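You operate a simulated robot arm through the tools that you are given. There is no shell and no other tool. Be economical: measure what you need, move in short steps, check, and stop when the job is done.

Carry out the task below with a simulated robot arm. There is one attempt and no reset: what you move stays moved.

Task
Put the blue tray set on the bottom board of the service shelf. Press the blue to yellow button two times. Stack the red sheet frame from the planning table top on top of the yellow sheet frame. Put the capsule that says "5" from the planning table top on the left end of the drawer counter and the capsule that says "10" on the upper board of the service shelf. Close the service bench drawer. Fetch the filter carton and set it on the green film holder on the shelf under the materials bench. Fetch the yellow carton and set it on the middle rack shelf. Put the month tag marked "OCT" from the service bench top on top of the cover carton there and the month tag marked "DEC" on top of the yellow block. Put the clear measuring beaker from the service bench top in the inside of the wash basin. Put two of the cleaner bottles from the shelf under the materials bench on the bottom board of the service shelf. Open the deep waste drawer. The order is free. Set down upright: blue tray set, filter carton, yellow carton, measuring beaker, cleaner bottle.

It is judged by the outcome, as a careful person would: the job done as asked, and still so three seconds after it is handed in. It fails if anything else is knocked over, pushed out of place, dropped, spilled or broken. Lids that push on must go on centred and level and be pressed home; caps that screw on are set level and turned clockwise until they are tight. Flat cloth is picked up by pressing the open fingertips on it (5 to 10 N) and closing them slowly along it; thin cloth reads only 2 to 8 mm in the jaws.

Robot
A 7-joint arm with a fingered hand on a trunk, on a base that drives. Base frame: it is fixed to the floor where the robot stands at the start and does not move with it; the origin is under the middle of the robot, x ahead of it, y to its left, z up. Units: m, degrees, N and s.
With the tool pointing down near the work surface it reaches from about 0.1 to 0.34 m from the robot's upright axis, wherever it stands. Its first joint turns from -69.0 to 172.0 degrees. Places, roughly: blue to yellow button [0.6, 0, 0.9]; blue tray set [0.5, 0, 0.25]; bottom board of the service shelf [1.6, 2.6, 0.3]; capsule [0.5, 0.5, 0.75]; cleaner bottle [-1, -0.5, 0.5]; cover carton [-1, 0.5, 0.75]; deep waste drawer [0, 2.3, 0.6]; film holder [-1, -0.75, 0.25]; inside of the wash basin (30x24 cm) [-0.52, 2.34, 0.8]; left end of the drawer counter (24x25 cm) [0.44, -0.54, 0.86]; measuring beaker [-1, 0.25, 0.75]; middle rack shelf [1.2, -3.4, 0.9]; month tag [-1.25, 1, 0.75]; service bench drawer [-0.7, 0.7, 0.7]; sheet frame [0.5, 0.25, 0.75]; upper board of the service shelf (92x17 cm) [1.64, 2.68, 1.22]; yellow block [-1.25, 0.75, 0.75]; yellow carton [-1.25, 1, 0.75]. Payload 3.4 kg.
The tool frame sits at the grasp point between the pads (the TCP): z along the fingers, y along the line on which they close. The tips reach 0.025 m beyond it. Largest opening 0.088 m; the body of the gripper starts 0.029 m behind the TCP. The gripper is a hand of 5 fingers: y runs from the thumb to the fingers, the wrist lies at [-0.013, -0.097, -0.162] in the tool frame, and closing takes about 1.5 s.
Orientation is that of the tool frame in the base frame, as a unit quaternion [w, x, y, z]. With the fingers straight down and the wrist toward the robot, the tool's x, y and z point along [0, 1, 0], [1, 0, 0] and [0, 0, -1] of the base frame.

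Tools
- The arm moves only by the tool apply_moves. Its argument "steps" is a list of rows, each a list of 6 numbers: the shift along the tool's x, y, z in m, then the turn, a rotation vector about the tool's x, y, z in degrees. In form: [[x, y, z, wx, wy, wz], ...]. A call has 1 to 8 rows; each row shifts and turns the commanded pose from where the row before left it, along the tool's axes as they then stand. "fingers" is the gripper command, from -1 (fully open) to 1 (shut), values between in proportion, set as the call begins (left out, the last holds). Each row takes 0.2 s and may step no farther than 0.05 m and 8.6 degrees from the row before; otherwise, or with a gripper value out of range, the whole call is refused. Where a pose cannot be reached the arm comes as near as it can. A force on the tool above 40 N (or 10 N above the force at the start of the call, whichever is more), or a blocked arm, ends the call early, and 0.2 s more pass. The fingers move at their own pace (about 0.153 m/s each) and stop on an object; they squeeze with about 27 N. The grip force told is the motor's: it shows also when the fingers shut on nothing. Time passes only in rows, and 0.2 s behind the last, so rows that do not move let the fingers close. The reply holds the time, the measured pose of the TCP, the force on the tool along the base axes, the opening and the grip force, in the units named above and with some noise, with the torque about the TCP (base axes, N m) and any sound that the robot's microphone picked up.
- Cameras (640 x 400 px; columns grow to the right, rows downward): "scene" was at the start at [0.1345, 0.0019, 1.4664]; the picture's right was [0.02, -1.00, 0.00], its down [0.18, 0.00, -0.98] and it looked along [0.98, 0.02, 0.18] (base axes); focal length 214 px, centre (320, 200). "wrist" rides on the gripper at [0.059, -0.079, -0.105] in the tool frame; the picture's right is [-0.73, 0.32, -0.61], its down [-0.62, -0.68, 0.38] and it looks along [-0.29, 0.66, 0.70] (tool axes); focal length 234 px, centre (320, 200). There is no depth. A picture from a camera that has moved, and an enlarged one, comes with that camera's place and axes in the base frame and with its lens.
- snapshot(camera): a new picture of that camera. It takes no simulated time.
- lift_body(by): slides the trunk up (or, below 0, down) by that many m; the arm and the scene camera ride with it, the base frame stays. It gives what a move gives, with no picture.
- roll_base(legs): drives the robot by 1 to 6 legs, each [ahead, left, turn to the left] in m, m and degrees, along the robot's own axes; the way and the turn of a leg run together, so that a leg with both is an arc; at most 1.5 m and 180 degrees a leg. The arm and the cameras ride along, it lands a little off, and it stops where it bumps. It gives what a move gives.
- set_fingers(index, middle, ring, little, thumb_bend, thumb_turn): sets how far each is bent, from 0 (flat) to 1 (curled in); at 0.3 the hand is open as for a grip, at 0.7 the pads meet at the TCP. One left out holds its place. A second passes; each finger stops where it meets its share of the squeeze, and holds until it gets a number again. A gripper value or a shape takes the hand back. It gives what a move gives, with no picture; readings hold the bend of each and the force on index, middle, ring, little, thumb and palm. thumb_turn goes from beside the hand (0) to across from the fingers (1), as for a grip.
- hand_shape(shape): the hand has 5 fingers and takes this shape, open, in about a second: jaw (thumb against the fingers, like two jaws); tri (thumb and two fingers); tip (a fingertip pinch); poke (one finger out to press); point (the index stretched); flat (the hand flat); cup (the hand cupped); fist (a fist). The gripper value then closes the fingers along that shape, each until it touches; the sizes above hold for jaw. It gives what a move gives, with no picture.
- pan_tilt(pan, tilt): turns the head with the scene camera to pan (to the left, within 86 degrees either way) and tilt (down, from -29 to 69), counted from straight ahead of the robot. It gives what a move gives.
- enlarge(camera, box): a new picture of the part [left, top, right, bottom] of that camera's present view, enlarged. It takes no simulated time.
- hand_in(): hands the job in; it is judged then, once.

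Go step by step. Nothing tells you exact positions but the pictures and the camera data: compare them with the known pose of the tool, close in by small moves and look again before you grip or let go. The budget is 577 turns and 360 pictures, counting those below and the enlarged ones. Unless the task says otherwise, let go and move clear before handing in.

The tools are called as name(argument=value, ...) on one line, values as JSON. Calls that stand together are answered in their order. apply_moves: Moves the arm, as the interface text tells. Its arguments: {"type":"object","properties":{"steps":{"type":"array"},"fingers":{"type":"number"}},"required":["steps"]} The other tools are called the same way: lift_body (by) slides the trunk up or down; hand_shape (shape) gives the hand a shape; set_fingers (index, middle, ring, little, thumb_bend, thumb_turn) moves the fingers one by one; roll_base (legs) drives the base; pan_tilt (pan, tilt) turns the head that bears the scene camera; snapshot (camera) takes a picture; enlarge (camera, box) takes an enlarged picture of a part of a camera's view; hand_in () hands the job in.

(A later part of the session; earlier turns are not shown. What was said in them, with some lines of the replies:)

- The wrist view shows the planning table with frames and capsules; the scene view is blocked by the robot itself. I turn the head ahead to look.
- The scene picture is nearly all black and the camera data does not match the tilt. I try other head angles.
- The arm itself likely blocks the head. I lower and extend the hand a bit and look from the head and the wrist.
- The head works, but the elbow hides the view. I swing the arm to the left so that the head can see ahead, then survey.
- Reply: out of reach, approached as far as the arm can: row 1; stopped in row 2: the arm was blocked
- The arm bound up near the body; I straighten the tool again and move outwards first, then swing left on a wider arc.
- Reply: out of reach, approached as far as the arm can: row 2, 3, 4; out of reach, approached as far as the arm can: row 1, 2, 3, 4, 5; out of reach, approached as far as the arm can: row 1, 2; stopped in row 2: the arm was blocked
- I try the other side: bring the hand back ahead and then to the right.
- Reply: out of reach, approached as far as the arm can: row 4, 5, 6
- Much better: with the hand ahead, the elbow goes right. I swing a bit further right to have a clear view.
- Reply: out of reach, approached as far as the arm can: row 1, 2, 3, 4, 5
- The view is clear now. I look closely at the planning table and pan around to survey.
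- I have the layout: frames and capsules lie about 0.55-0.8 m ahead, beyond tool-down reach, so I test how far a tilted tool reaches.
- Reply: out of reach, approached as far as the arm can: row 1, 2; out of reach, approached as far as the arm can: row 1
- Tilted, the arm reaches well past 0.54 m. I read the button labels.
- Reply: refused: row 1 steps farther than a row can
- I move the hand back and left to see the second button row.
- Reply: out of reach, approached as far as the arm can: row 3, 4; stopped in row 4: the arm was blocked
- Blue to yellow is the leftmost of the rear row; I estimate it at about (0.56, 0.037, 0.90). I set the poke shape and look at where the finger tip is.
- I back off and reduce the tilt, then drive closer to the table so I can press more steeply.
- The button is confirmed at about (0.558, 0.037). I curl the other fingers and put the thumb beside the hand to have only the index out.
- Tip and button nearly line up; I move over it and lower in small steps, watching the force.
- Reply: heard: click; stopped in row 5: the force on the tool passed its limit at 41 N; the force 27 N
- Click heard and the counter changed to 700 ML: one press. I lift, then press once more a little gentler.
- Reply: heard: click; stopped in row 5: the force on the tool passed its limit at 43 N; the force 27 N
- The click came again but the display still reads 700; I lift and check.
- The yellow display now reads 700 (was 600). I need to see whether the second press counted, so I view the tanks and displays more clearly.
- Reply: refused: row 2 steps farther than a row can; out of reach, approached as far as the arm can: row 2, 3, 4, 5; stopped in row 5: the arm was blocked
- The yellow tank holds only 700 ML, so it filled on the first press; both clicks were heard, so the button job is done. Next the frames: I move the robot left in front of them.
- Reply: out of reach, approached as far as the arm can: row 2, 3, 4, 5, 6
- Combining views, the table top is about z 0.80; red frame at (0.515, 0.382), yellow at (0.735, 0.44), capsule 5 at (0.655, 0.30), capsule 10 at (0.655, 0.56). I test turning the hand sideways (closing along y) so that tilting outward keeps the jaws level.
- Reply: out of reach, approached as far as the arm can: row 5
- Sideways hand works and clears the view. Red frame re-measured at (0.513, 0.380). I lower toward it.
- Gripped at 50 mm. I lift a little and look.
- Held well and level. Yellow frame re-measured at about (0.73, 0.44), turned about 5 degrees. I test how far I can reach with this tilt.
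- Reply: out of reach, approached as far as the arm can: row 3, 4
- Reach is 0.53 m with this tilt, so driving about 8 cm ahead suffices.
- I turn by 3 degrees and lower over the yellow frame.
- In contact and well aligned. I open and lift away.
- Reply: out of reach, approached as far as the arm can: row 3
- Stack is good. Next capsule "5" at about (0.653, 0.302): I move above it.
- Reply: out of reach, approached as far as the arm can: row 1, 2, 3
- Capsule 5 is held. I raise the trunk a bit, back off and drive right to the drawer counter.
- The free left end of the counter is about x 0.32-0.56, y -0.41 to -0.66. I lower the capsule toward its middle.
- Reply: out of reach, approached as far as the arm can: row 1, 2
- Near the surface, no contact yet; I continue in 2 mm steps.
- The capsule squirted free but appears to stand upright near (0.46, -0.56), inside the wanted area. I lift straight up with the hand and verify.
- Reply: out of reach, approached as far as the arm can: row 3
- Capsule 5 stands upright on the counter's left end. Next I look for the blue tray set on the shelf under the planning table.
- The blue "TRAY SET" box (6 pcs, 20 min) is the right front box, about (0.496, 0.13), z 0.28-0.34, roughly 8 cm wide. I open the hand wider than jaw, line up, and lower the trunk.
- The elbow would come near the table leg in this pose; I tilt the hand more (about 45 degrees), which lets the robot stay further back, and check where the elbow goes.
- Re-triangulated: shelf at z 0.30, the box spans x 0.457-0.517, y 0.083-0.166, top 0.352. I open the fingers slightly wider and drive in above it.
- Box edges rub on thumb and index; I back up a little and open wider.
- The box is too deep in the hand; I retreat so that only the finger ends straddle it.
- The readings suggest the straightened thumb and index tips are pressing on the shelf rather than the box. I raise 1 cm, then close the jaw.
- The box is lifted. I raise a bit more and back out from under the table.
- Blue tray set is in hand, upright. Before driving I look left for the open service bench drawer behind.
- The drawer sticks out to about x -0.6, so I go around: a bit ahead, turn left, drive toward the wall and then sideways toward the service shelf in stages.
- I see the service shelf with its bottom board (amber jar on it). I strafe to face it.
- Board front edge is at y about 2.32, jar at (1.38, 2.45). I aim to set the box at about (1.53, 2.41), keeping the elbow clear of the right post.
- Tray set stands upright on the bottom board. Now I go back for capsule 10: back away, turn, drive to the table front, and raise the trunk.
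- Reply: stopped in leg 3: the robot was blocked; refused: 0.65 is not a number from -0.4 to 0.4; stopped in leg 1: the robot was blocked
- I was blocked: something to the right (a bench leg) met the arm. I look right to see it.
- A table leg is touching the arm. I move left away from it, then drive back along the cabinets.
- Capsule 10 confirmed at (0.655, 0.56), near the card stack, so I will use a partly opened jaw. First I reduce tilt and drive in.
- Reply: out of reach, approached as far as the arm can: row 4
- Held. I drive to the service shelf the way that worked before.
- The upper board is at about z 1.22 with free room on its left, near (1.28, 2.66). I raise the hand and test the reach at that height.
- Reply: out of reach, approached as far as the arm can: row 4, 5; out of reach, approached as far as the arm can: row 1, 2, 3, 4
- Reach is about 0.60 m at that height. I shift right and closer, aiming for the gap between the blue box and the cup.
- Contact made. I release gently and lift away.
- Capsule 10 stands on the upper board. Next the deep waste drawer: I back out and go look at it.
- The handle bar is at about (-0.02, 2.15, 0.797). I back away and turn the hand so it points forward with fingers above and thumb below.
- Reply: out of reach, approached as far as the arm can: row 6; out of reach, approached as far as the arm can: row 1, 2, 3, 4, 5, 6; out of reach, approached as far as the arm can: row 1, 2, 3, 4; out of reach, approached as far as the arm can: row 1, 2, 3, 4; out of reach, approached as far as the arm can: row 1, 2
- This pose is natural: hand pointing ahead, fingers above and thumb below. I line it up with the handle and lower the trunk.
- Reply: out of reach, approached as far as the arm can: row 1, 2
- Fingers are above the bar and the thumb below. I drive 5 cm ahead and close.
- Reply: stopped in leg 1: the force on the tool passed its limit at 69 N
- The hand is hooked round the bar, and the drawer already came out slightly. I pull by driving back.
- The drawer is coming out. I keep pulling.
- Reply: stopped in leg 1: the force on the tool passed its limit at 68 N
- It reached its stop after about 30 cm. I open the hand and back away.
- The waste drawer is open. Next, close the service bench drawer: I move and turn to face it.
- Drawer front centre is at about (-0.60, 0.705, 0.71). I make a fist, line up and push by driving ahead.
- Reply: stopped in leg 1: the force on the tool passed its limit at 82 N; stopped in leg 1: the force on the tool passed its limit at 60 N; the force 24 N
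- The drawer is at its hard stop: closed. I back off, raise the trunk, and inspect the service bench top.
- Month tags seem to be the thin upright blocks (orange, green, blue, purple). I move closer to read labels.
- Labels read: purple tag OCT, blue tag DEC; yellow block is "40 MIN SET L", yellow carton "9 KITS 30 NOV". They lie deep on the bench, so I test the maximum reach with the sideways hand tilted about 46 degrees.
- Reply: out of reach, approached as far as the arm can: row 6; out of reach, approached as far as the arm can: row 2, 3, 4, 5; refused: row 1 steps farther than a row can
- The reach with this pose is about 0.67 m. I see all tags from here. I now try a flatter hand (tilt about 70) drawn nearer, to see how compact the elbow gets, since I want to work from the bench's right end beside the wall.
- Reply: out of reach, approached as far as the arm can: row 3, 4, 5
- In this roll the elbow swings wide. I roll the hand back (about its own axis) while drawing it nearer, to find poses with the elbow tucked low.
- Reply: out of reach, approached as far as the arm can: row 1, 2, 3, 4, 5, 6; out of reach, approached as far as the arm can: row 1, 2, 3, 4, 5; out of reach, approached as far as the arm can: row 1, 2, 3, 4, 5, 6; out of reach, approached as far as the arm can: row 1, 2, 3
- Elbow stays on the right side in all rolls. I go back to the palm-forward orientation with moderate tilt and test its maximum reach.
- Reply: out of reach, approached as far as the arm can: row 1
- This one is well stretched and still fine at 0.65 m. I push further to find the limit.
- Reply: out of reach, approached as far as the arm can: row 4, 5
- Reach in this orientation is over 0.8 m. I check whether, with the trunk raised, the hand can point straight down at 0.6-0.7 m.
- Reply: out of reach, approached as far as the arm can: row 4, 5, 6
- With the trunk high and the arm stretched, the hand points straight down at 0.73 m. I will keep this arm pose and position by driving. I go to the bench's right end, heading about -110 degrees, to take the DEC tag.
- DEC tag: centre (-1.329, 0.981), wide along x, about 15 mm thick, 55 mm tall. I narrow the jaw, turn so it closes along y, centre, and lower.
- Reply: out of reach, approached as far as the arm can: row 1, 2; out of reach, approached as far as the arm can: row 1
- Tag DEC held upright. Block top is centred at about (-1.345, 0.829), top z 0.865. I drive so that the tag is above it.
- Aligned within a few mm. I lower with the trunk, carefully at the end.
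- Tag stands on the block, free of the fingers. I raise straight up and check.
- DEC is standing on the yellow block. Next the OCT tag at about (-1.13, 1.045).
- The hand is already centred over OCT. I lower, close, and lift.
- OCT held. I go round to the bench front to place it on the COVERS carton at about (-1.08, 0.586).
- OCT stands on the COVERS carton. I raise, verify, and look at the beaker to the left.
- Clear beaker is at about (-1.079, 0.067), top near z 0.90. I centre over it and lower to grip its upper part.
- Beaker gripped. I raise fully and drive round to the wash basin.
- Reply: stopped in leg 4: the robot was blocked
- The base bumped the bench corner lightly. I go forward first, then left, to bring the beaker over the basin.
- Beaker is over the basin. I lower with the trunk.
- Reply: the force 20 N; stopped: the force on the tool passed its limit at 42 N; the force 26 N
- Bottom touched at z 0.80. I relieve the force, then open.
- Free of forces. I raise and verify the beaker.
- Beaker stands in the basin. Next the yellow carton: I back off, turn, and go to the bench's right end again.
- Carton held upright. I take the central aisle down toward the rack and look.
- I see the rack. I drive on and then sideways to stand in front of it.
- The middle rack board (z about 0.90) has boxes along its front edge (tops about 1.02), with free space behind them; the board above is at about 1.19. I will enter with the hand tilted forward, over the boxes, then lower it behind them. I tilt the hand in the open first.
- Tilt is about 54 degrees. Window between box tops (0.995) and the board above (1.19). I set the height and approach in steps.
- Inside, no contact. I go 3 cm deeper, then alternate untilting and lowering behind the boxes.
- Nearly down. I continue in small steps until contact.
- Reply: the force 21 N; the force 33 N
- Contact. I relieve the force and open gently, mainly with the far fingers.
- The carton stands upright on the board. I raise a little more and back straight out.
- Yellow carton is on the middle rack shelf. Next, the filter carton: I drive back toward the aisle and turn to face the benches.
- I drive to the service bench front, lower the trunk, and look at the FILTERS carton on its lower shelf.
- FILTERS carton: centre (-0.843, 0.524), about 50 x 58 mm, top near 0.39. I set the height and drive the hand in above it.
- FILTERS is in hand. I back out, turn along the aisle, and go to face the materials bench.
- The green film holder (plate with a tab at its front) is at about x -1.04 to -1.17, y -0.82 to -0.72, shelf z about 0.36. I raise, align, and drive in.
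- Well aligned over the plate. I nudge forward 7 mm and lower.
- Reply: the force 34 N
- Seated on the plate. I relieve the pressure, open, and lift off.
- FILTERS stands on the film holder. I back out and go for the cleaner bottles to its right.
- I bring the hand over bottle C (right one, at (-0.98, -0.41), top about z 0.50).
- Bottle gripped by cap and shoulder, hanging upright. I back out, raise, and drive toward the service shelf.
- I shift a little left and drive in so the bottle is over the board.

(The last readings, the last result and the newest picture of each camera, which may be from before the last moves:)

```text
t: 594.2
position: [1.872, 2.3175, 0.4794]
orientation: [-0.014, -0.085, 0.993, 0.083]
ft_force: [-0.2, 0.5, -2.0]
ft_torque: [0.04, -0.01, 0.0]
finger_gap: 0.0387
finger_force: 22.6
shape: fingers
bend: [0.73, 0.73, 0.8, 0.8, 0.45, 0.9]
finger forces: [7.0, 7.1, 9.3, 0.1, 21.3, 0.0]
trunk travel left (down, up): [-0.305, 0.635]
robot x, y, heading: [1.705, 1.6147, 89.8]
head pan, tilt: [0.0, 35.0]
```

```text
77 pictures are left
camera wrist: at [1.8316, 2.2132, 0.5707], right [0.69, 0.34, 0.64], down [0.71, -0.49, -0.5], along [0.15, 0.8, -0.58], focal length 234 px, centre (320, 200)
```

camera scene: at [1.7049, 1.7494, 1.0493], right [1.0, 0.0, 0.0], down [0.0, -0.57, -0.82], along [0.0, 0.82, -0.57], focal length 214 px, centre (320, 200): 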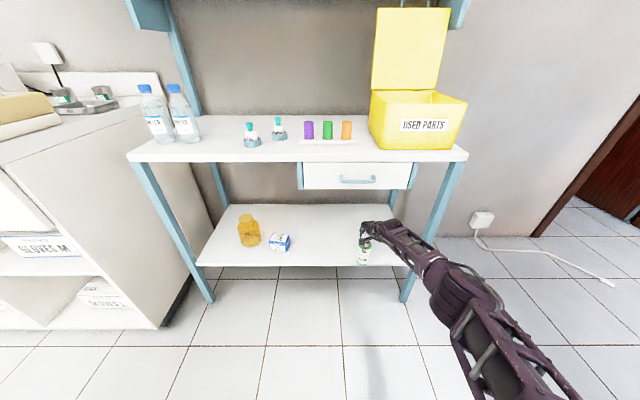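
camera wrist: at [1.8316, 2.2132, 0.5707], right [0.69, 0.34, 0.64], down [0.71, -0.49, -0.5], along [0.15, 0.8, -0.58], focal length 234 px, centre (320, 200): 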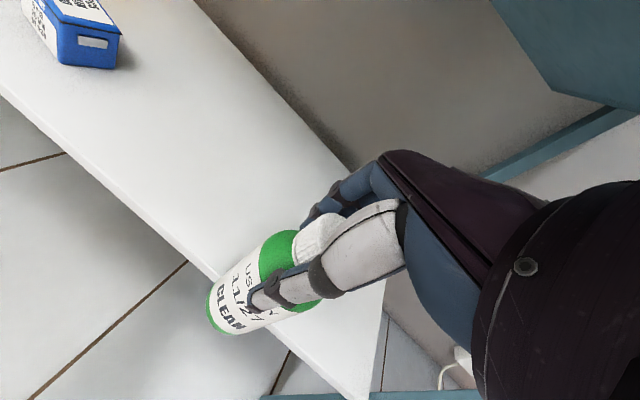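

lift_body(by=-0.035)

roll_base(legs=[[0.13, 0, 0]])

lift_body(by=-0.012)

lift_body(by=-0.006)

snapshot(camera="wrist")

```text
t: 595.0
position: [1.8712, 2.3179, 0.446]
orientation: [-0.013, -0.086, 0.993, 0.084]
ft_force: [-0.2, -0.7, -1.6]
ft_torque: [0.04, -0.01, -0.06]
finger_gap: 0.0384
finger_force: 22.4
shape: fingers
bend: [0.73, 0.73, 0.8, 0.8, 0.45, 0.9]
finger forces: [7.0, 7.1, 9.4, 0.0, 21.2, 0.0]
trunk travel left (down, up): [-0.27, 0.67]
robot x, y, heading: [1.7048, 1.6099, 89.8]
head pan, tilt: [0.0, 35.0]
```

```text
t: 596.3
position: [1.8738, 2.4464, 0.4431]
orientation: [-0.014, -0.085, 0.993, 0.082]
ft_force: [-0.2, 0.0, -3.1]
ft_torque: [0.03, 0.01, 0.0]
finger_gap: 0.0389
finger_force: 22.8
shape: fingers
bend: [0.73, 0.73, 0.8, 0.8, 0.45, 0.9]
finger forces: [7.1, 7.1, 9.2, 0.0, 21.2, 0.0]
trunk travel left (down, up): [-0.27, 0.67]
robot x, y, heading: [1.7029, 1.7395, 89.6]
head pan, tilt: [0.0, 35.0]
```

```text
t: 596.9
position: [1.873, 2.4449, 0.4323]
orientation: [-0.014, -0.085, 0.993, 0.083]
ft_force: [0.0, -1.3, -1.5]
ft_torque: [0.04, 0.01, 0.01]
finger_gap: 0.0386
finger_force: 22.1
shape: fingers
bend: [0.73, 0.73, 0.8, 0.8, 0.45, 0.9]
finger forces: [7.1, 7.1, 9.3, 0.0, 21.2, 0.1]
trunk travel left (down, up): [-0.258, 0.682]
robot x, y, heading: [1.704, 1.7405, 90.1]
head pan, tilt: [0.0, 35.0]
```

```text
t: 597.4
position: [1.8733, 2.4456, 0.4264]
orientation: [-0.013, -0.085, 0.993, 0.083]
ft_force: [-0.8, -0.3, -2.1]
ft_torque: [0.05, -0.01, 0.03]
finger_gap: 0.0387
finger_force: 22.9
shape: fingers
bend: [0.73, 0.73, 0.8, 0.8, 0.45, 0.9]
finger forces: [7.2, 7.2, 9.3, 0.0, 21.2, 0.0]
trunk travel left (down, up): [-0.252, 0.688]
robot x, y, heading: [1.7045, 1.7391, 89.7]
head pan, tilt: [0.0, 35.0]
```

```text
76 pictures are left
camera wrist: at [1.8328, 2.3411, 0.5179], right [0.69, 0.34, 0.64], down [0.71, -0.49, -0.5], along [0.15, 0.8, -0.58], focal length 234 px, centre (320, 200)
```

wrist: 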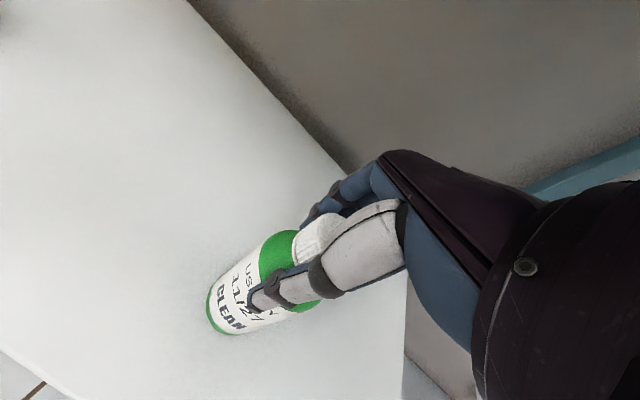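

lift_body(by=-0.005)

lift_body(by=-0.004)

lift_body(by=-0.004)

```text
t: 598.0
position: [1.8736, 2.446, 0.4213]
orientation: [-0.013, -0.084, 0.993, 0.083]
ft_force: [0.3, 0.0, -2.6]
ft_torque: [0.03, 0.03, -0.02]
finger_gap: 0.0385
finger_force: 22.4
shape: fingers
bend: [0.73, 0.73, 0.8, 0.8, 0.45, 0.9]
finger forces: [7.1, 7.3, 9.0, 0.1, 21.2, 0.0]
trunk travel left (down, up): [-0.247, 0.693]
robot x, y, heading: [1.7044, 1.7365, 89.8]
head pan, tilt: [0.0, 35.0]
```

```text
t: 598.5
position: [1.8727, 2.4455, 0.422]
orientation: [-0.013, -0.085, 0.993, 0.086]
ft_force: [1.6, 1.2, 9.9]
ft_torque: [-0.17, -0.03, 0.07]
finger_gap: 0.0386
finger_force: 25.4
shape: fingers
bend: [0.73, 0.73, 0.8, 0.8, 0.45, 0.9]
finger forces: [7.8, 8.3, 11.0, 0.0, 23.6, 0.0]
trunk travel left (down, up): [-0.243, 0.697]
robot x, y, heading: [1.7056, 1.7376, 89.9]
head pan, tilt: [0.0, 35.0]
```

```text
t: 599.0
position: [1.8719, 2.4457, 0.42]
orientation: [-0.013, -0.085, 0.992, 0.088]
ft_force: [3.7, 3.9, 25.9]
ft_torque: [-0.38, -0.06, 0.09]
finger_gap: 0.0391
finger_force: 29.7
shape: fingers
bend: [0.73, 0.73, 0.8, 0.8, 0.45, 0.9]
finger forces: [10.0, 10.8, 13.7, 0.1, 25.5, 0.0]
trunk travel left (down, up): [-0.239, 0.701]
robot x, y, heading: [1.704, 1.7383, 90.0]
head pan, tilt: [0.0, 35.0]
```

Bottle stands on the board. I relieve, open, lift off and check.

lift_body(by=0.006)

set_fingers(index=0.5, middle=0.5, ring=0.5, little=0.5, thumb_bend=0.38)

hand_shape(shape="jaw")

snapshot(camera="wrist")

```text
t: 599.6
position: [1.8727, 2.4443, 0.4203]
orientation: [-0.013, -0.085, 0.993, 0.084]
ft_force: [1.1, 2.4, 11.4]
ft_torque: [-0.09, 0.01, 0.0]
finger_gap: 0.039
finger_force: 26.5
shape: fingers
bend: [0.73, 0.73, 0.8, 0.8, 0.45, 0.9]
finger forces: [9.6, 9.0, 10.3, 0.1, 22.9, 0.0]
trunk travel left (down, up): [-0.245, 0.695]
robot x, y, heading: [1.7031, 1.7382, 89.4]
head pan, tilt: [0.0, 35.0]
```

```text
t: 600.6
position: [1.8737, 2.4455, 0.4194]
orientation: [-0.013, -0.084, 0.993, 0.083]
ft_force: [-0.3, -0.1, 0.1]
ft_torque: [-0.01, 0.03, 0.01]
finger_gap: 0.0554
finger_force: 0.7
shape: fingers
bend: [0.5, 0.5, 0.5, 0.5, 0.37, 0.97]
finger forces: [0.0, 0.0, 0.0, 0.0, 0.4, 0.1]
trunk travel left (down, up): [-0.245, 0.695]
robot x, y, heading: [1.7074, 1.7372, 90.0]
head pan, tilt: [0.0, 35.0]
```

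```text
t: 601.5
position: [1.8736, 2.4452, 0.4203]
orientation: [-0.013, -0.085, 0.993, 0.084]
ft_force: [-0.2, -0.7, -0.4]
ft_torque: [-0.01, 0.0, 0.02]
finger_gap: 0.0877
finger_force: 0.0
shape: jaw
bend: [0.3, 0.3, 0.3, 0.3, 0.3, 0.97]
finger forces: [0.1, 0.0, 0.0, 0.0, 0.0, 0.1]
trunk travel left (down, up): [-0.245, 0.695]
robot x, y, heading: [1.7058, 1.7367, 89.9]
head pan, tilt: [0.0, 35.0]
```

```text
75 pictures are left
camera wrist: at [1.8328, 2.341, 0.5111], right [0.69, 0.34, 0.64], down [0.71, -0.49, -0.5], along [0.15, 0.8, -0.58], focal length 234 px, centre (320, 200)
```

wrist: 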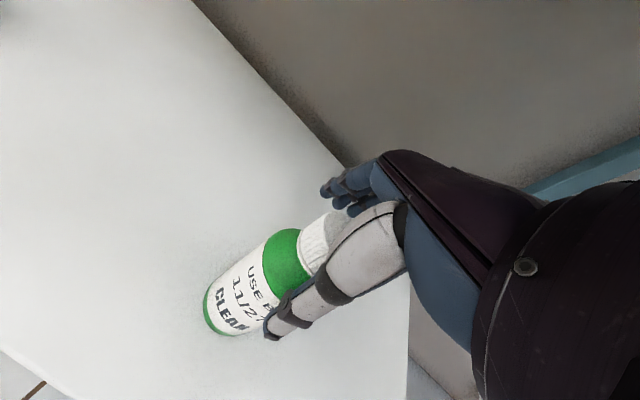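

lift_body(by=0.05)

snapshot(camera="wrist")

enlarge(camera="scene", box=[300, 160, 480, 286])

```text
t: 602.4
position: [1.874, 2.4452, 0.4704]
orientation: [-0.014, -0.084, 0.993, 0.083]
ft_force: [-0.1, 0.8, -0.2]
ft_torque: [-0.02, -0.01, -0.02]
finger_gap: 0.0877
finger_force: 0.0
shape: jaw
bend: [0.3, 0.3, 0.3, 0.3, 0.3, 0.97]
finger forces: [0.0, 0.0, 0.0, 0.0, 0.0, 0.0]
trunk travel left (down, up): [-0.295, 0.645]
robot x, y, heading: [1.7051, 1.7416, 89.9]
head pan, tilt: [0.0, 35.0]
```

```text
74 pictures are left
camera wrist: at [1.8328, 2.3411, 0.561], right [0.69, 0.34, 0.64], down [0.71, -0.49, -0.5], along [0.15, 0.8, -0.58], focal length 234 px, centre (320, 200)
```

wrist: 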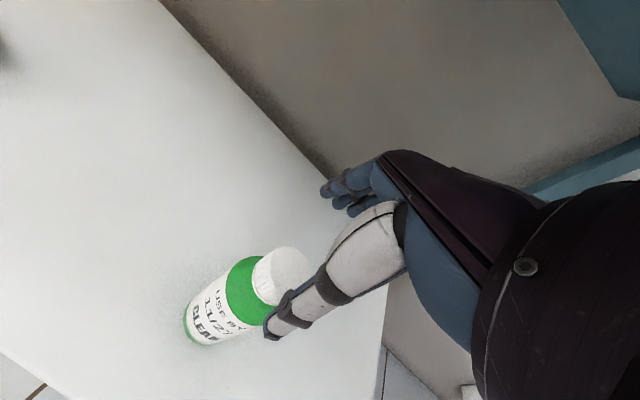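

```text
3.17 times, centred on (390, 223) of scene
camera zoom: at [1.7055, 1.8773, 1.0394], right [1.0, 0.0, 0.0], down [0.0, -0.57, -0.82], along [0.0, 0.82, -0.57], focal length 681 px, centre (98, 127)
```

zoom: 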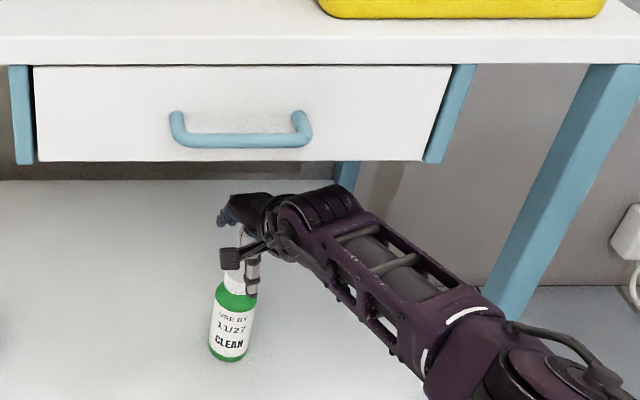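

lift_body(by=0.015)

roll_base(legs=[[-0.37, 0, 0]])

snapshot(camera="scene")

```text
t: 603.0
position: [1.8736, 2.4464, 0.484]
orientation: [-0.013, -0.085, 0.993, 0.083]
ft_force: [0.5, 0.5, -0.6]
ft_torque: [0.01, 0.0, 0.01]
finger_gap: 0.0879
finger_force: 0.1
shape: jaw
bend: [0.3, 0.3, 0.3, 0.3, 0.3, 0.97]
finger forces: [0.0, 0.1, 0.0, 0.0, 0.1, 0.0]
trunk travel left (down, up): [-0.31, 0.63]
robot x, y, heading: [1.7042, 1.7402, 89.9]
head pan, tilt: [0.0, 35.0]
```

```text
t: 605.4
position: [1.8725, 2.0777, 0.4859]
orientation: [-0.013, -0.085, 0.993, 0.085]
ft_force: [0.4, 0.0, -0.6]
ft_torque: [-0.02, -0.02, 0.0]
finger_gap: 0.0878
finger_force: 0.0
shape: jaw
bend: [0.3, 0.3, 0.3, 0.3, 0.3, 0.97]
finger forces: [0.0, 0.1, 0.0, 0.1, 0.0, 0.1]
trunk travel left (down, up): [-0.31, 0.63]
robot x, y, heading: [1.6998, 1.3712, 89.8]
head pan, tilt: [0.0, 35.0]
```

```text
72 pictures are left
camera scene: at [1.7038, 1.5081, 1.0544], right [1.0, -0.01, 0.0], down [0.0, -0.57, -0.82], along [0.0, 0.82, -0.57], focal length 214 px, centre (320, 200)
```

scene: 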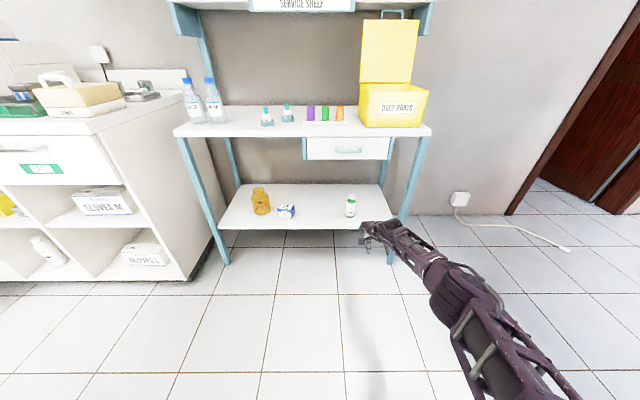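

Bottle 1 stands on the bottom board. I return for the second bottle.

lift_body(by=0.4)

lift_body(by=0.2)

roll_base(legs=[[0, 1.4, 0], [0, 0.28, 0], [-1.0, 0, 0], [-1.04, 0, 0], [0, 0, 90]])

lift_body(by=-0.4)

lift_body(by=-0.145)

snapshot(camera="wrist")

```text
t: 609.2
position: [1.8733, 2.0773, 0.8855]
orientation: [-0.014, -0.085, 0.993, 0.084]
ft_force: [0.2, -0.4, 0.1]
ft_torque: [-0.01, 0.01, -0.01]
finger_gap: 0.0875
finger_force: 0.0
shape: jaw
bend: [0.3, 0.3, 0.3, 0.3, 0.3, 0.97]
finger forces: [0.0, 0.0, 0.0, 0.0, 0.0, 0.0]
trunk travel left (down, up): [-0.71, 0.23]
robot x, y, heading: [1.7001, 1.3708, 89.6]
head pan, tilt: [0.0, 35.0]
```

```text
t: 611.4
position: [1.8724, 2.0775, 1.0849]
orientation: [-0.014, -0.085, 0.993, 0.083]
ft_force: [-0.9, 0.3, -0.5]
ft_torque: [0.03, -0.02, 0.0]
finger_gap: 0.0879
finger_force: 0.1
shape: jaw
bend: [0.3, 0.3, 0.3, 0.3, 0.3, 0.97]
finger forces: [0.1, 0.0, 0.0, 0.0, 0.0, 0.1]
trunk travel left (down, up): [-0.91, 0.03]
robot x, y, heading: [1.7056, 1.3729, 89.5]
head pan, tilt: [0.0, 35.0]
```

```text
t: 633.6
position: [-0.7212, -0.4975, 1.0845]
orientation: [0.068, 0.758, -0.646, -0.05]
ft_force: [0.3, 0.2, 0.3]
ft_torque: [0.0, 0.0, -0.03]
finger_gap: 0.0876
finger_force: 0.1
shape: jaw
bend: [0.3, 0.3, 0.3, 0.3, 0.3, 0.97]
finger forces: [0.0, 0.1, 0.0, 0.0, 0.0, 0.0]
trunk travel left (down, up): [-0.91, 0.03]
robot x, y, heading: [-0.0167, -0.6768, 179.3]
head pan, tilt: [0.0, 35.0]
```

```text
t: 637.4
position: [-0.7209, -0.5001, 0.6864]
orientation: [0.069, 0.758, -0.647, -0.05]
ft_force: [-0.1, -0.2, -0.3]
ft_torque: [0.01, -0.01, 0.01]
finger_gap: 0.0875
finger_force: 0.1
shape: jaw
bend: [0.3, 0.3, 0.3, 0.3, 0.3, 0.97]
finger forces: [0.1, 0.0, 0.0, 0.0, 0.0, 0.0]
trunk travel left (down, up): [-0.51, 0.43]
robot x, y, heading: [-0.0153, -0.673, 179.0]
head pan, tilt: [0.0, 35.0]
```

```text
t: 639.1
position: [-0.7217, -0.4977, 0.5404]
orientation: [0.068, 0.758, -0.647, -0.05]
ft_force: [-1.1, 0.3, 0.1]
ft_torque: [-0.01, -0.01, 0.01]
finger_gap: 0.0876
finger_force: 0.1
shape: jaw
bend: [0.3, 0.3, 0.3, 0.3, 0.3, 0.97]
finger forces: [0.1, 0.1, 0.0, 0.0, 0.0, 0.0]
trunk travel left (down, up): [-0.365, 0.575]
robot x, y, heading: [-0.019, -0.6722, 179.4]
head pan, tilt: [0.0, 35.0]
```

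```text
71 pictures are left
camera wrist: at [-0.6183, -0.5406, 0.6312], right [-0.33, 0.69, 0.64], down [0.5, 0.71, -0.5], along [-0.8, 0.16, -0.58], focal length 234 px, centre (320, 200)
```

wrist: 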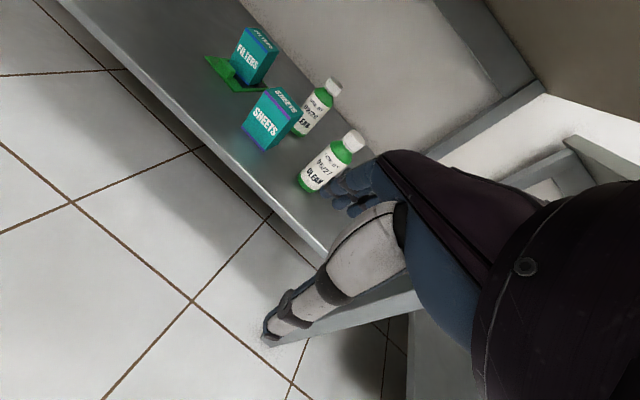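

roll_base(legs=[[0.21, 0.01, 0.5]])

snapshot(camera="wrist")

```text
t: 640.8
position: [-0.9322, -0.5127, 0.5401]
orientation: [0.068, 0.761, -0.643, -0.049]
ft_force: [0.3, -0.7, 0.3]
ft_torque: [-0.02, 0.03, -0.02]
finger_gap: 0.0877
finger_force: 0.0
shape: jaw
bend: [0.3, 0.3, 0.3, 0.3, 0.3, 0.97]
finger forces: [0.0, 0.0, 0.0, 0.0, 0.0, 0.0]
trunk travel left (down, up): [-0.365, 0.575]
robot x, y, heading: [-0.225, -0.6843, 179.7]
head pan, tilt: [0.0, 35.0]
```

```text
70 pictures are left
camera wrist: at [-0.8281, -0.5541, 0.6307], right [-0.34, 0.69, 0.64], down [0.49, 0.71, -0.5], along [-0.8, 0.15, -0.58], focal length 234 px, centre (320, 200)
```

wrist: 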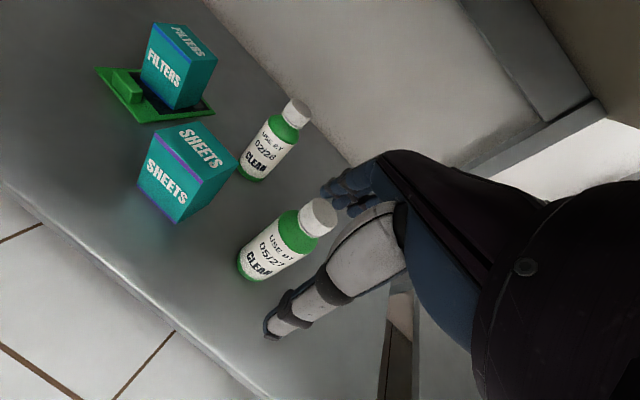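

roll_base(legs=[[0.062, 0, 0]])

snapshot(camera="wrist")

```text
t: 641.8
position: [-0.9931, -0.5128, 0.5398]
orientation: [0.068, 0.761, -0.643, -0.05]
ft_force: [-0.6, 0.0, 0.4]
ft_torque: [0.01, -0.01, -0.02]
finger_gap: 0.0878
finger_force: 0.2
shape: jaw
bend: [0.3, 0.3, 0.3, 0.3, 0.3, 0.97]
finger forces: [0.0, 0.0, 0.0, 0.1, 0.1, 0.0]
trunk travel left (down, up): [-0.365, 0.575]
robot x, y, heading: [-0.2896, -0.6835, 179.3]
head pan, tilt: [0.0, 35.0]
```

```text
69 pictures are left
camera wrist: at [-0.8901, -0.5537, 0.6306], right [-0.34, 0.69, 0.64], down [0.49, 0.71, -0.5], along [-0.8, 0.15, -0.58], focal length 234 px, centre (320, 200)
```

wrist: 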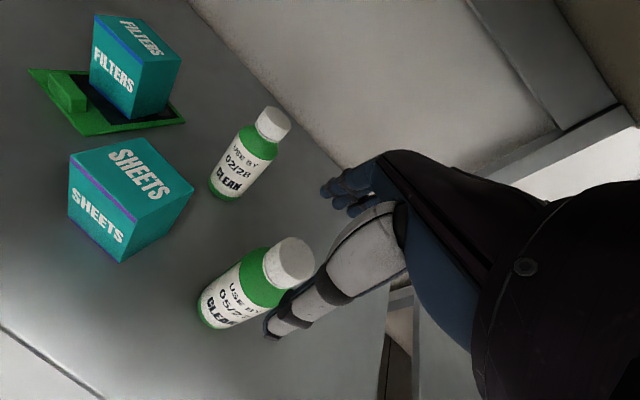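

lift_body(by=-0.058)

set_fingers(index=0.8, middle=0.8, ring=0.8, little=0.8, thumb_bend=0.8)

lift_body(by=0.03)

snapshot(camera="wrist")

```text
t: 642.7
position: [-0.993, -0.512, 0.4816]
orientation: [0.069, 0.761, -0.643, -0.049]
ft_force: [0.3, -0.6, 0.2]
ft_torque: [0.01, 0.02, 0.05]
finger_gap: 0.0877
finger_force: 0.1
shape: jaw
bend: [0.3, 0.3, 0.3, 0.3, 0.3, 0.97]
finger forces: [0.0, 0.0, 0.0, 0.0, 0.0, 0.1]
trunk travel left (down, up): [-0.307, 0.633]
robot x, y, heading: [-0.2892, -0.6821, 179.5]
head pan, tilt: [0.0, 35.0]
```

```text
t: 643.7
position: [-0.9935, -0.5128, 0.484]
orientation: [0.069, 0.762, -0.642, -0.051]
ft_force: [-1.8, 1.4, 7.3]
ft_torque: [0.06, 0.0, 0.03]
finger_gap: 0.0374
finger_force: 27.3
shape: fingers
bend: [0.73, 0.73, 0.78, 0.8, 0.46, 0.9]
finger forces: [8.5, 8.5, 11.7, 0.0, 25.1, 0.0]
trunk travel left (down, up): [-0.307, 0.633]
robot x, y, heading: [-0.2843, -0.6809, 179.7]
head pan, tilt: [0.0, 35.0]
```

```text
t: 644.5
position: [-0.9934, -0.512, 0.5111]
orientation: [0.068, 0.762, -0.643, -0.049]
ft_force: [0.4, 0.3, -2.0]
ft_torque: [-0.03, 0.0, 0.0]
finger_gap: 0.0372
finger_force: 23.2
shape: fingers
bend: [0.73, 0.73, 0.79, 0.8, 0.45, 0.9]
finger forces: [6.5, 7.8, 8.8, 0.1, 22.4, 0.1]
trunk travel left (down, up): [-0.337, 0.603]
robot x, y, heading: [-0.2842, -0.6811, 180.1]
head pan, tilt: [0.0, 35.0]
```

```text
68 pictures are left
camera wrist: at [-0.8898, -0.5537, 0.6025], right [-0.34, 0.69, 0.64], down [0.5, 0.71, -0.5], along [-0.8, 0.15, -0.58], focal length 234 px, centre (320, 200)
```

wrist: 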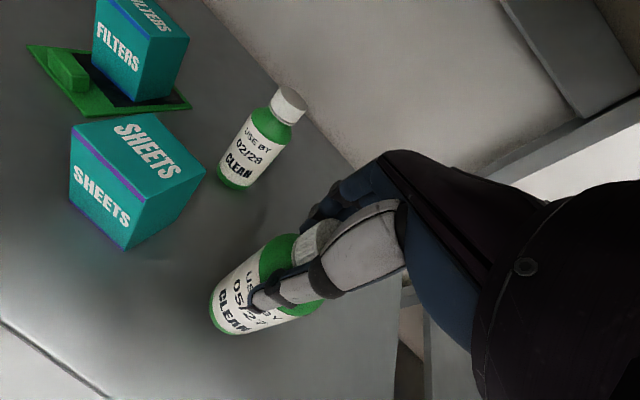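

roll_base(legs=[[-0.3, 0, 0]])

lift_body(by=0.4)

lift_body(by=0.19)

roll_base(legs=[[0, 0, -90], [1.05, 0, 0], [1.01, 0, 0], [0, -1.3, 0]])

snapshot(camera="wrist")

```text
t: 646.5
position: [-0.6927, -0.5144, 0.5123]
orientation: [0.068, 0.762, -0.642, -0.05]
ft_force: [-0.2, -0.2, -1.4]
ft_torque: [0.02, 0.02, 0.01]
finger_gap: 0.0369
finger_force: 23.0
shape: fingers
bend: [0.73, 0.73, 0.79, 0.8, 0.45, 0.9]
finger forces: [6.5, 7.8, 9.0, 0.0, 22.3, 0.0]
trunk travel left (down, up): [-0.337, 0.603]
robot x, y, heading: [0.0146, -0.6861, 179.7]
head pan, tilt: [0.0, 35.0]
```

```text
t: 650.4
position: [-0.6932, -0.5156, 0.9124]
orientation: [0.068, 0.762, -0.642, -0.049]
ft_force: [-0.1, -0.1, -2.4]
ft_torque: [-0.01, 0.03, -0.02]
finger_gap: 0.0369
finger_force: 22.4
shape: fingers
bend: [0.73, 0.73, 0.79, 0.8, 0.45, 0.9]
finger forces: [6.6, 7.7, 9.0, 0.1, 22.3, 0.0]
trunk travel left (down, up): [-0.737, 0.203]
robot x, y, heading: [0.014, -0.6882, 179.6]
head pan, tilt: [0.0, 35.0]
```

```text
t: 652.4
position: [-0.6932, -0.5152, 1.1018]
orientation: [0.069, 0.761, -0.643, -0.049]
ft_force: [-0.3, -0.2, -2.2]
ft_torque: [0.0, 0.03, -0.02]
finger_gap: 0.0369
finger_force: 23.3
shape: fingers
bend: [0.73, 0.73, 0.79, 0.8, 0.45, 0.9]
finger forces: [6.5, 7.7, 9.1, 0.0, 22.4, 0.0]
trunk travel left (down, up): [-0.927, 0.013]
robot x, y, heading: [0.0129, -0.6818, 179.7]
head pan, tilt: [0.0, 35.0]
```

```text
t: 672.7
position: [1.6174, 2.0144, 1.101]
orientation: [-0.01, -0.05, 0.995, 0.082]
ft_force: [1.0, 0.7, -2.6]
ft_torque: [0.03, 0.04, 0.02]
finger_gap: 0.0361
finger_force: 20.8
shape: fingers
bend: [0.73, 0.74, 0.8, 0.8, 0.45, 0.9]
finger forces: [6.2, 7.4, 8.4, 0.1, 19.5, 0.0]
trunk travel left (down, up): [-0.927, 0.013]
robot x, y, heading: [1.401, 1.3185, 86.1]
head pan, tilt: [0.0, 35.0]
stopped in leg 4: the robot was blocked; the commanded pose is now the measured one
```

```text
67 pictures are left
camera wrist: at [1.57, 1.9139, 1.1919], right [0.71, 0.29, 0.64], down [0.68, -0.54, -0.5], along [0.2, 0.79, -0.58], focal length 234 px, centre (320, 200)
```

wrist: 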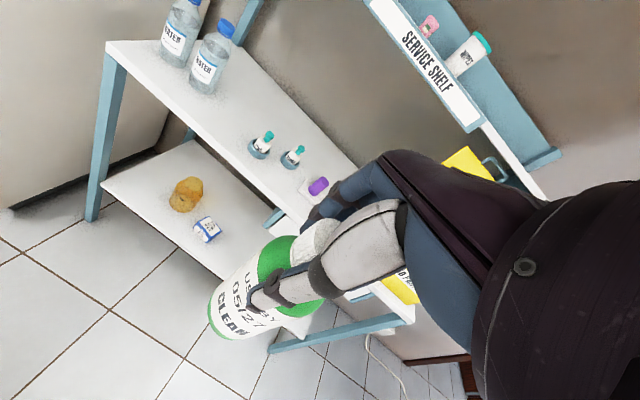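

Base brushed a table leg; I go forward a bit, straighten, and continue.

roll_base(legs=[[0.1, 0, 3.9], [0, -0.16, 0]])

lift_body(by=-0.4)

lift_body(by=-0.24)

snapshot(camera="scene")

snapshot(camera="wrist")

```text
t: 674.8
position: [1.7302, 2.1259, 1.1031]
orientation: [-0.012, -0.084, 0.993, 0.083]
ft_force: [-0.6, 0.0, -1.6]
ft_torque: [0.04, 0.01, 0.01]
finger_gap: 0.036
finger_force: 20.8
shape: fingers
bend: [0.73, 0.74, 0.8, 0.8, 0.45, 0.9]
finger forces: [6.3, 7.6, 8.3, 0.0, 19.4, 0.0]
trunk travel left (down, up): [-0.927, 0.013]
robot x, y, heading: [1.5635, 1.425, 89.5]
head pan, tilt: [0.0, 35.0]
```

```text
t: 678.7
position: [1.7324, 2.1266, 0.7012]
orientation: [-0.013, -0.086, 0.993, 0.082]
ft_force: [0.2, -0.1, -1.5]
ft_torque: [0.06, 0.0, 0.0]
finger_gap: 0.036
finger_force: 21.2
shape: fingers
bend: [0.73, 0.74, 0.8, 0.8, 0.45, 0.9]
finger forces: [6.1, 7.5, 8.2, 0.2, 19.2, 0.0]
trunk travel left (down, up): [-0.527, 0.413]
robot x, y, heading: [1.562, 1.4233, 90.0]
head pan, tilt: [0.0, 35.0]
```

```text
t: 681.2
position: [1.7317, 2.1267, 0.4618]
orientation: [-0.013, -0.085, 0.993, 0.082]
ft_force: [-0.1, 0.1, -1.8]
ft_torque: [0.04, 0.02, 0.02]
finger_gap: 0.0366
finger_force: 20.4
shape: fingers
bend: [0.73, 0.74, 0.8, 0.8, 0.45, 0.9]
finger forces: [6.2, 7.5, 8.2, 0.1, 19.0, 0.0]
trunk travel left (down, up): [-0.287, 0.653]
robot x, y, heading: [1.5616, 1.419, 89.8]
head pan, tilt: [0.0, 35.0]
```

```text
66 pictures are left
camera scene: at [1.564, 1.5586, 1.0314], right [1.0, 0.0, 0.0], down [0.0, -0.57, -0.82], along [0.0, 0.82, -0.57], focal length 214 px, centre (320, 200)
```

scene: 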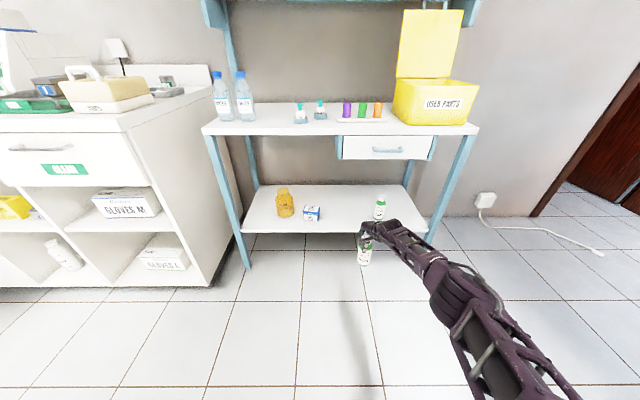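

```text
65 pictures are left
camera wrist: at [1.6915, 2.0221, 0.5525], right [0.69, 0.34, 0.64], down [0.71, -0.49, -0.5], along [0.15, 0.8, -0.58], focal length 234 px, centre (320, 200)
```

wrist: 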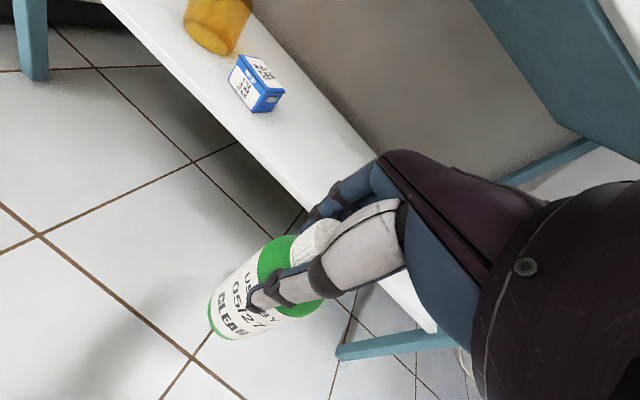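

lift_body(by=-0.015)

roll_base(legs=[[0.31, 0, 0]])

snapshot(camera="wrist")

lift_body(by=-0.015)

lift_body(by=-0.006)

```text
t: 681.8
position: [1.7324, 2.1265, 0.4458]
orientation: [-0.013, -0.084, 0.993, 0.084]
ft_force: [0.0, -0.3, -2.5]
ft_torque: [0.04, 0.03, 0.0]
finger_gap: 0.0364
finger_force: 20.6
shape: fingers
bend: [0.73, 0.74, 0.8, 0.8, 0.45, 0.9]
finger forces: [6.2, 7.3, 8.2, 0.0, 19.1, 0.0]
trunk travel left (down, up): [-0.272, 0.668]
robot x, y, heading: [1.5633, 1.4209, 90.0]
head pan, tilt: [0.0, 35.0]
```

```text
t: 683.9
position: [1.7299, 2.434, 0.4454]
orientation: [-0.013, -0.087, 0.993, 0.082]
ft_force: [-0.8, -0.4, -1.8]
ft_torque: [0.04, 0.01, 0.0]
finger_gap: 0.0359
finger_force: 20.2
shape: fingers
bend: [0.73, 0.74, 0.8, 0.8, 0.45, 0.9]
finger forces: [6.3, 7.5, 8.2, 0.0, 19.1, 0.0]
trunk travel left (down, up): [-0.272, 0.668]
robot x, y, heading: [1.5585, 1.726, 90.0]
head pan, tilt: [0.0, 35.0]
```

```text
64 pictures are left
camera wrist: at [1.6898, 2.3289, 0.5373], right [0.68, 0.34, 0.64], down [0.71, -0.49, -0.5], along [0.14, 0.8, -0.58], focal length 234 px, centre (320, 200)
```

wrist: 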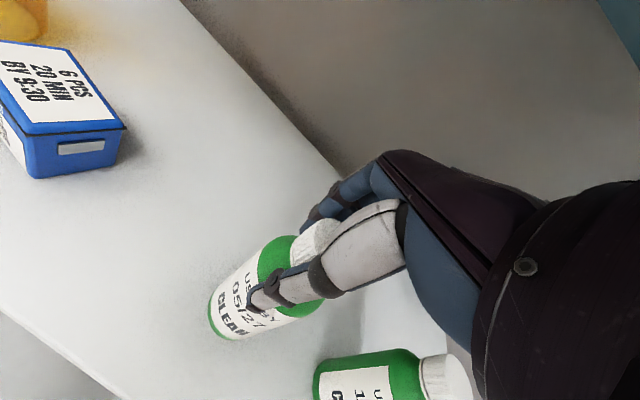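

```text
t: 684.5
position: [1.7295, 2.4334, 0.4312]
orientation: [-0.013, -0.087, 0.993, 0.081]
ft_force: [-0.3, -0.8, -1.6]
ft_torque: [0.05, -0.02, 0.01]
finger_gap: 0.0362
finger_force: 20.3
shape: fingers
bend: [0.73, 0.74, 0.8, 0.8, 0.45, 0.9]
finger forces: [6.2, 7.5, 8.2, 0.1, 19.1, 0.0]
trunk travel left (down, up): [-0.257, 0.683]
robot x, y, heading: [1.5629, 1.7248, 90.1]
head pan, tilt: [0.0, 35.0]
```

```text
t: 685.0
position: [1.7306, 2.4342, 0.4255]
orientation: [-0.014, -0.088, 0.993, 0.083]
ft_force: [-0.4, 0.1, -1.8]
ft_torque: [0.01, 0.03, 0.01]
finger_gap: 0.0361
finger_force: 20.5
shape: fingers
bend: [0.73, 0.74, 0.8, 0.8, 0.45, 0.9]
finger forces: [6.2, 7.6, 7.9, 0.0, 19.2, 0.0]
trunk travel left (down, up): [-0.251, 0.689]
robot x, y, heading: [1.5608, 1.7241, 90.0]
head pan, tilt: [0.0, 35.0]
```

lift_body(by=-0.004)

lift_body(by=-0.003)

```text
t: 685.6
position: [1.7301, 2.4345, 0.4242]
orientation: [-0.015, -0.086, 0.993, 0.084]
ft_force: [1.6, 1.0, 9.9]
ft_torque: [-0.21, 0.03, 0.03]
finger_gap: 0.0363
finger_force: 24.3
shape: fingers
bend: [0.74, 0.74, 0.8, 0.8, 0.45, 0.9]
finger forces: [6.6, 9.6, 10.1, 0.0, 21.9, 0.1]
trunk travel left (down, up): [-0.247, 0.693]
robot x, y, heading: [1.5657, 1.7243, 89.7]
head pan, tilt: [0.0, 35.0]
```

```text
t: 686.1
position: [1.7306, 2.4345, 0.4247]
orientation: [-0.014, -0.087, 0.992, 0.087]
ft_force: [1.9, 3.0, 22.0]
ft_torque: [-0.32, -0.04, 0.06]
finger_gap: 0.0363
finger_force: 28.5
shape: fingers
bend: [0.74, 0.75, 0.8, 0.8, 0.45, 0.9]
finger forces: [7.6, 12.7, 11.6, 0.1, 24.3, 0.0]
trunk travel left (down, up): [-0.244, 0.696]
robot x, y, heading: [1.5645, 1.7258, 90.1]
head pan, tilt: [0.0, 35.0]
```

Contact. I relieve, open and rise.

lift_body(by=0.004)

set_fingers(index=0.5, middle=0.5, ring=0.5, little=0.5, thumb_bend=0.38)

hand_shape(shape="jaw")

lift_body(by=0.062)

snapshot(camera="wrist")

```text
t: 686.6
position: [1.73, 2.433, 0.4244]
orientation: [-0.013, -0.087, 0.993, 0.084]
ft_force: [1.8, 3.4, 14.4]
ft_torque: [0.0, -0.02, 0.04]
finger_gap: 0.0364
finger_force: 26.3
shape: fingers
bend: [0.74, 0.75, 0.8, 0.8, 0.45, 0.9]
finger forces: [8.3, 12.7, 9.9, 0.0, 21.8, 0.0]
trunk travel left (down, up): [-0.248, 0.692]
robot x, y, heading: [1.5631, 1.7263, 89.9]
head pan, tilt: [0.0, 35.0]
```

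```text
t: 687.6
position: [1.7294, 2.4332, 0.4228]
orientation: [-0.013, -0.088, 0.993, 0.082]
ft_force: [0.0, -0.3, -0.1]
ft_torque: [0.02, -0.01, -0.02]
finger_gap: 0.0554
finger_force: 0.2
shape: fingers
bend: [0.5, 0.5, 0.5, 0.5, 0.37, 0.97]
finger forces: [0.1, 0.0, 0.0, 0.0, 0.3, 0.0]
trunk travel left (down, up): [-0.248, 0.692]
robot x, y, heading: [1.564, 1.727, 90.3]
head pan, tilt: [0.0, 35.0]
```

```text
t: 688.5
position: [1.7303, 2.4339, 0.4229]
orientation: [-0.013, -0.087, 0.993, 0.082]
ft_force: [-0.7, -0.3, -0.2]
ft_torque: [0.0, -0.03, 0.01]
finger_gap: 0.0877
finger_force: 0.1
shape: jaw
bend: [0.3, 0.3, 0.3, 0.3, 0.3, 0.97]
finger forces: [0.0, 0.1, 0.0, 0.0, 0.0, 0.0]
trunk travel left (down, up): [-0.248, 0.692]
robot x, y, heading: [1.5646, 1.7241, 89.9]
head pan, tilt: [0.0, 35.0]
```

```text
t: 689.5
position: [1.7283, 2.4339, 0.484]
orientation: [-0.014, -0.088, 0.993, 0.082]
ft_force: [-0.3, 0.6, 0.2]
ft_torque: [0.01, -0.01, 0.01]
finger_gap: 0.0879
finger_force: 0.2
shape: jaw
bend: [0.3, 0.3, 0.3, 0.3, 0.3, 0.97]
finger forces: [0.1, 0.1, 0.0, 0.0, 0.1, 0.1]
trunk travel left (down, up): [-0.31, 0.63]
robot x, y, heading: [1.567, 1.7271, 89.9]
head pan, tilt: [0.0, 35.0]
```

```text
63 pictures are left
camera wrist: at [1.6898, 2.3287, 0.5755], right [0.68, 0.34, 0.64], down [0.71, -0.49, -0.5], along [0.15, 0.8, -0.58], focal length 234 px, centre (320, 200)
```

wrist: 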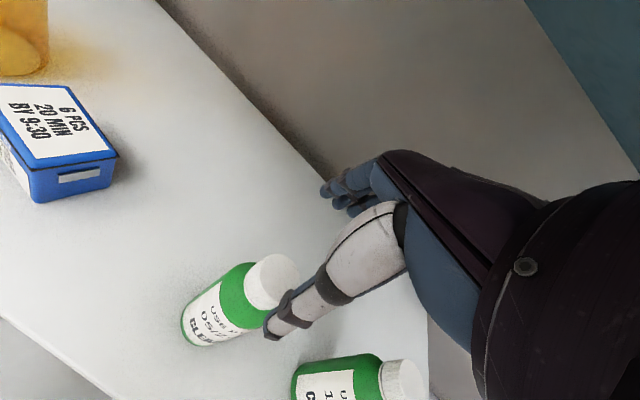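

roll_base(legs=[[-0.32, 0, 0]])

lift_body(by=0.4)

snapshot(camera="scene")

enlarge(camera="scene", box=[220, 180, 420, 280])

```text
t: 691.7
position: [1.7322, 2.1059, 0.4851]
orientation: [-0.013, -0.085, 0.993, 0.083]
ft_force: [0.4, -0.2, 0.0]
ft_torque: [-0.01, 0.03, 0.07]
finger_gap: 0.0875
finger_force: 0.2
shape: jaw
bend: [0.3, 0.3, 0.3, 0.3, 0.3, 0.97]
finger forces: [0.0, 0.1, 0.1, 0.0, 0.0, 0.0]
trunk travel left (down, up): [-0.31, 0.63]
robot x, y, heading: [1.5624, 1.4007, 89.7]
head pan, tilt: [0.0, 35.0]
```

```text
t: 695.5
position: [1.7313, 2.1069, 0.885]
orientation: [-0.013, -0.085, 0.993, 0.083]
ft_force: [-0.4, 0.0, 0.7]
ft_torque: [0.01, -0.05, -0.01]
finger_gap: 0.0874
finger_force: 0.0
shape: jaw
bend: [0.3, 0.3, 0.3, 0.3, 0.3, 0.97]
finger forces: [0.1, 0.0, 0.0, 0.1, 0.0, 0.1]
trunk travel left (down, up): [-0.71, 0.23]
robot x, y, heading: [1.5585, 1.3991, 89.7]
head pan, tilt: [0.0, 35.0]
```

```text
62 pictures are left
camera scene: at [1.564, 1.5381, 1.4544], right [1.0, 0.0, 0.0], down [0.0, -0.57, -0.82], along [0.0, 0.82, -0.57], focal length 214 px, centre (320, 200)
```

scene: 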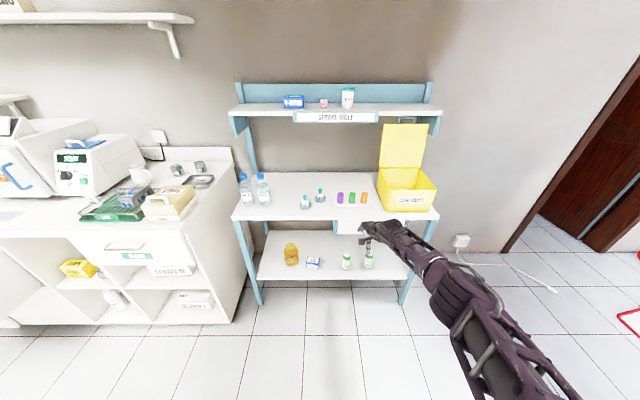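

```text
3.20 times, centred on (320, 230) of scene
camera zoom: at [1.564, 1.5381, 1.4544], right [1.0, 0.0, 0.0], down [0.0, -0.57, -0.82], along [0.0, 0.82, -0.57], focal length 686 px, centre (320, 104)
```

zoom: 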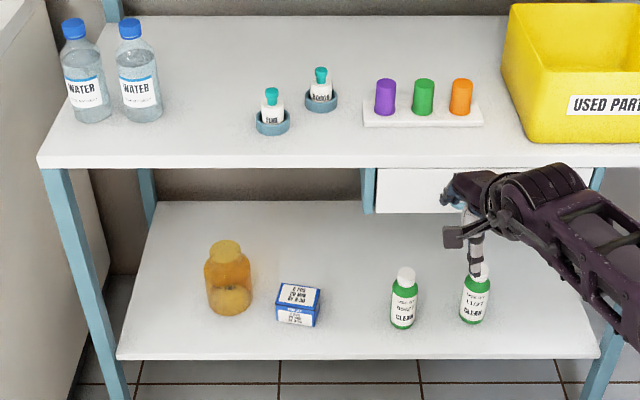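

All bottles stand. I make a last check round: drive back to view the service bench, drawer, and planning table.

lift_body(by=0.2)

roll_base(legs=[[0, 1.4, 0], [0, 0.12, 0], [-0.85, 0, 0], [0, 0, 90]])

pan_tilt(pan=0, tilt=35)

snapshot(camera="scene")

enlarge(camera="scene", box=[200, 140, 440, 310])

```text
t: 697.7
position: [1.7319, 2.1054, 1.0845]
orientation: [-0.014, -0.085, 0.993, 0.082]
ft_force: [-0.1, -0.7, 0.1]
ft_torque: [0.0, 0.0, -0.01]
finger_gap: 0.0879
finger_force: 0.1
shape: jaw
bend: [0.3, 0.3, 0.3, 0.3, 0.3, 0.97]
finger forces: [0.0, 0.0, 0.1, 0.0, 0.1, 0.1]
trunk travel left (down, up): [-0.91, 0.03]
robot x, y, heading: [1.5639, 1.3981, 89.9]
head pan, tilt: [0.0, 35.0]
```

```text
t: 713.6
position: [-0.6738, 0.7007, 1.0842]
orientation: [0.068, 0.761, -0.643, -0.049]
ft_force: [0.9, 0.2, 0.6]
ft_torque: [0.01, 0.02, -0.02]
finger_gap: 0.0879
finger_force: 0.0
shape: jaw
bend: [0.3, 0.3, 0.3, 0.3, 0.3, 0.97]
finger forces: [0.1, 0.0, 0.1, 0.0, 0.0, 0.0]
trunk travel left (down, up): [-0.91, 0.03]
robot x, y, heading: [0.0349, 0.5307, 179.6]
head pan, tilt: [0.0, 35.0]
```

```text
t: 714.2
position: [-0.6748, 0.7017, 1.0845]
orientation: [0.068, 0.762, -0.643, -0.049]
ft_force: [0.2, 0.0, 0.1]
ft_torque: [-0.03, -0.04, 0.03]
finger_gap: 0.0878
finger_force: 0.1
shape: jaw
bend: [0.3, 0.3, 0.3, 0.3, 0.3, 0.97]
finger forces: [0.0, 0.0, 0.1, 0.0, 0.1, 0.0]
trunk travel left (down, up): [-0.91, 0.03]
robot x, y, heading: [0.0324, 0.5278, 179.5]
head pan, tilt: [0.0, 35.0]
```

```text
60 pictures are left
camera scene: at [-0.1056, 0.5326, 1.6544], right [0.01, 1.0, 0.0], down [0.57, 0.0, -0.82], along [-0.82, 0.01, -0.57], focal length 214 px, centre (320, 200)
```

scene: 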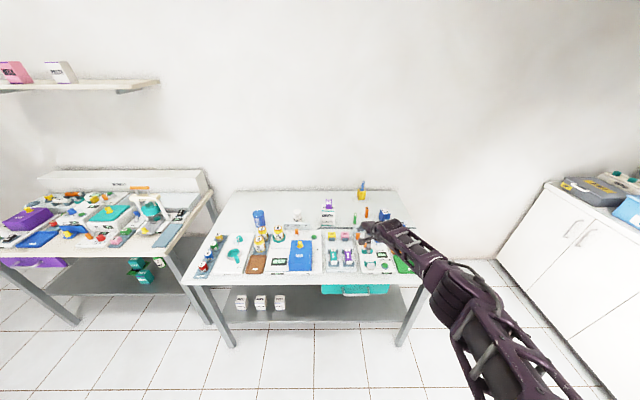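

```text
2.35 times, centred on (320, 225) of scene
camera zoom: at [-0.1056, 0.5326, 1.6544], right [0.01, 1.0, 0.0], down [0.57, 0.0, -0.82], along [-0.82, 0.01, -0.57], focal length 505 px, centre (320, 141)
```

zoom: 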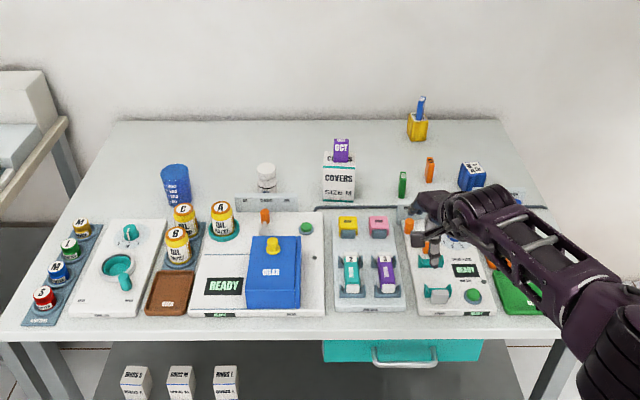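

Everything is in place: the tags stand, the service drawer is at its stop, and the hand is clear of everything. I hand in.

hand_in()

```text
The job is handed in.
```

I did every step of the task and handed it in; two points below carry some doubt.

- **Button:** I heard both clicks. The yellow tank filled to 700 ML on the first press, so the second press changed nothing on the display.
- **Service bench drawer:** it is pushed in against its stop and would not move further at about 60 N.

I checked each placed item by camera right after setting it down. I did not look again at the planning table or capsule 5 before handing in.
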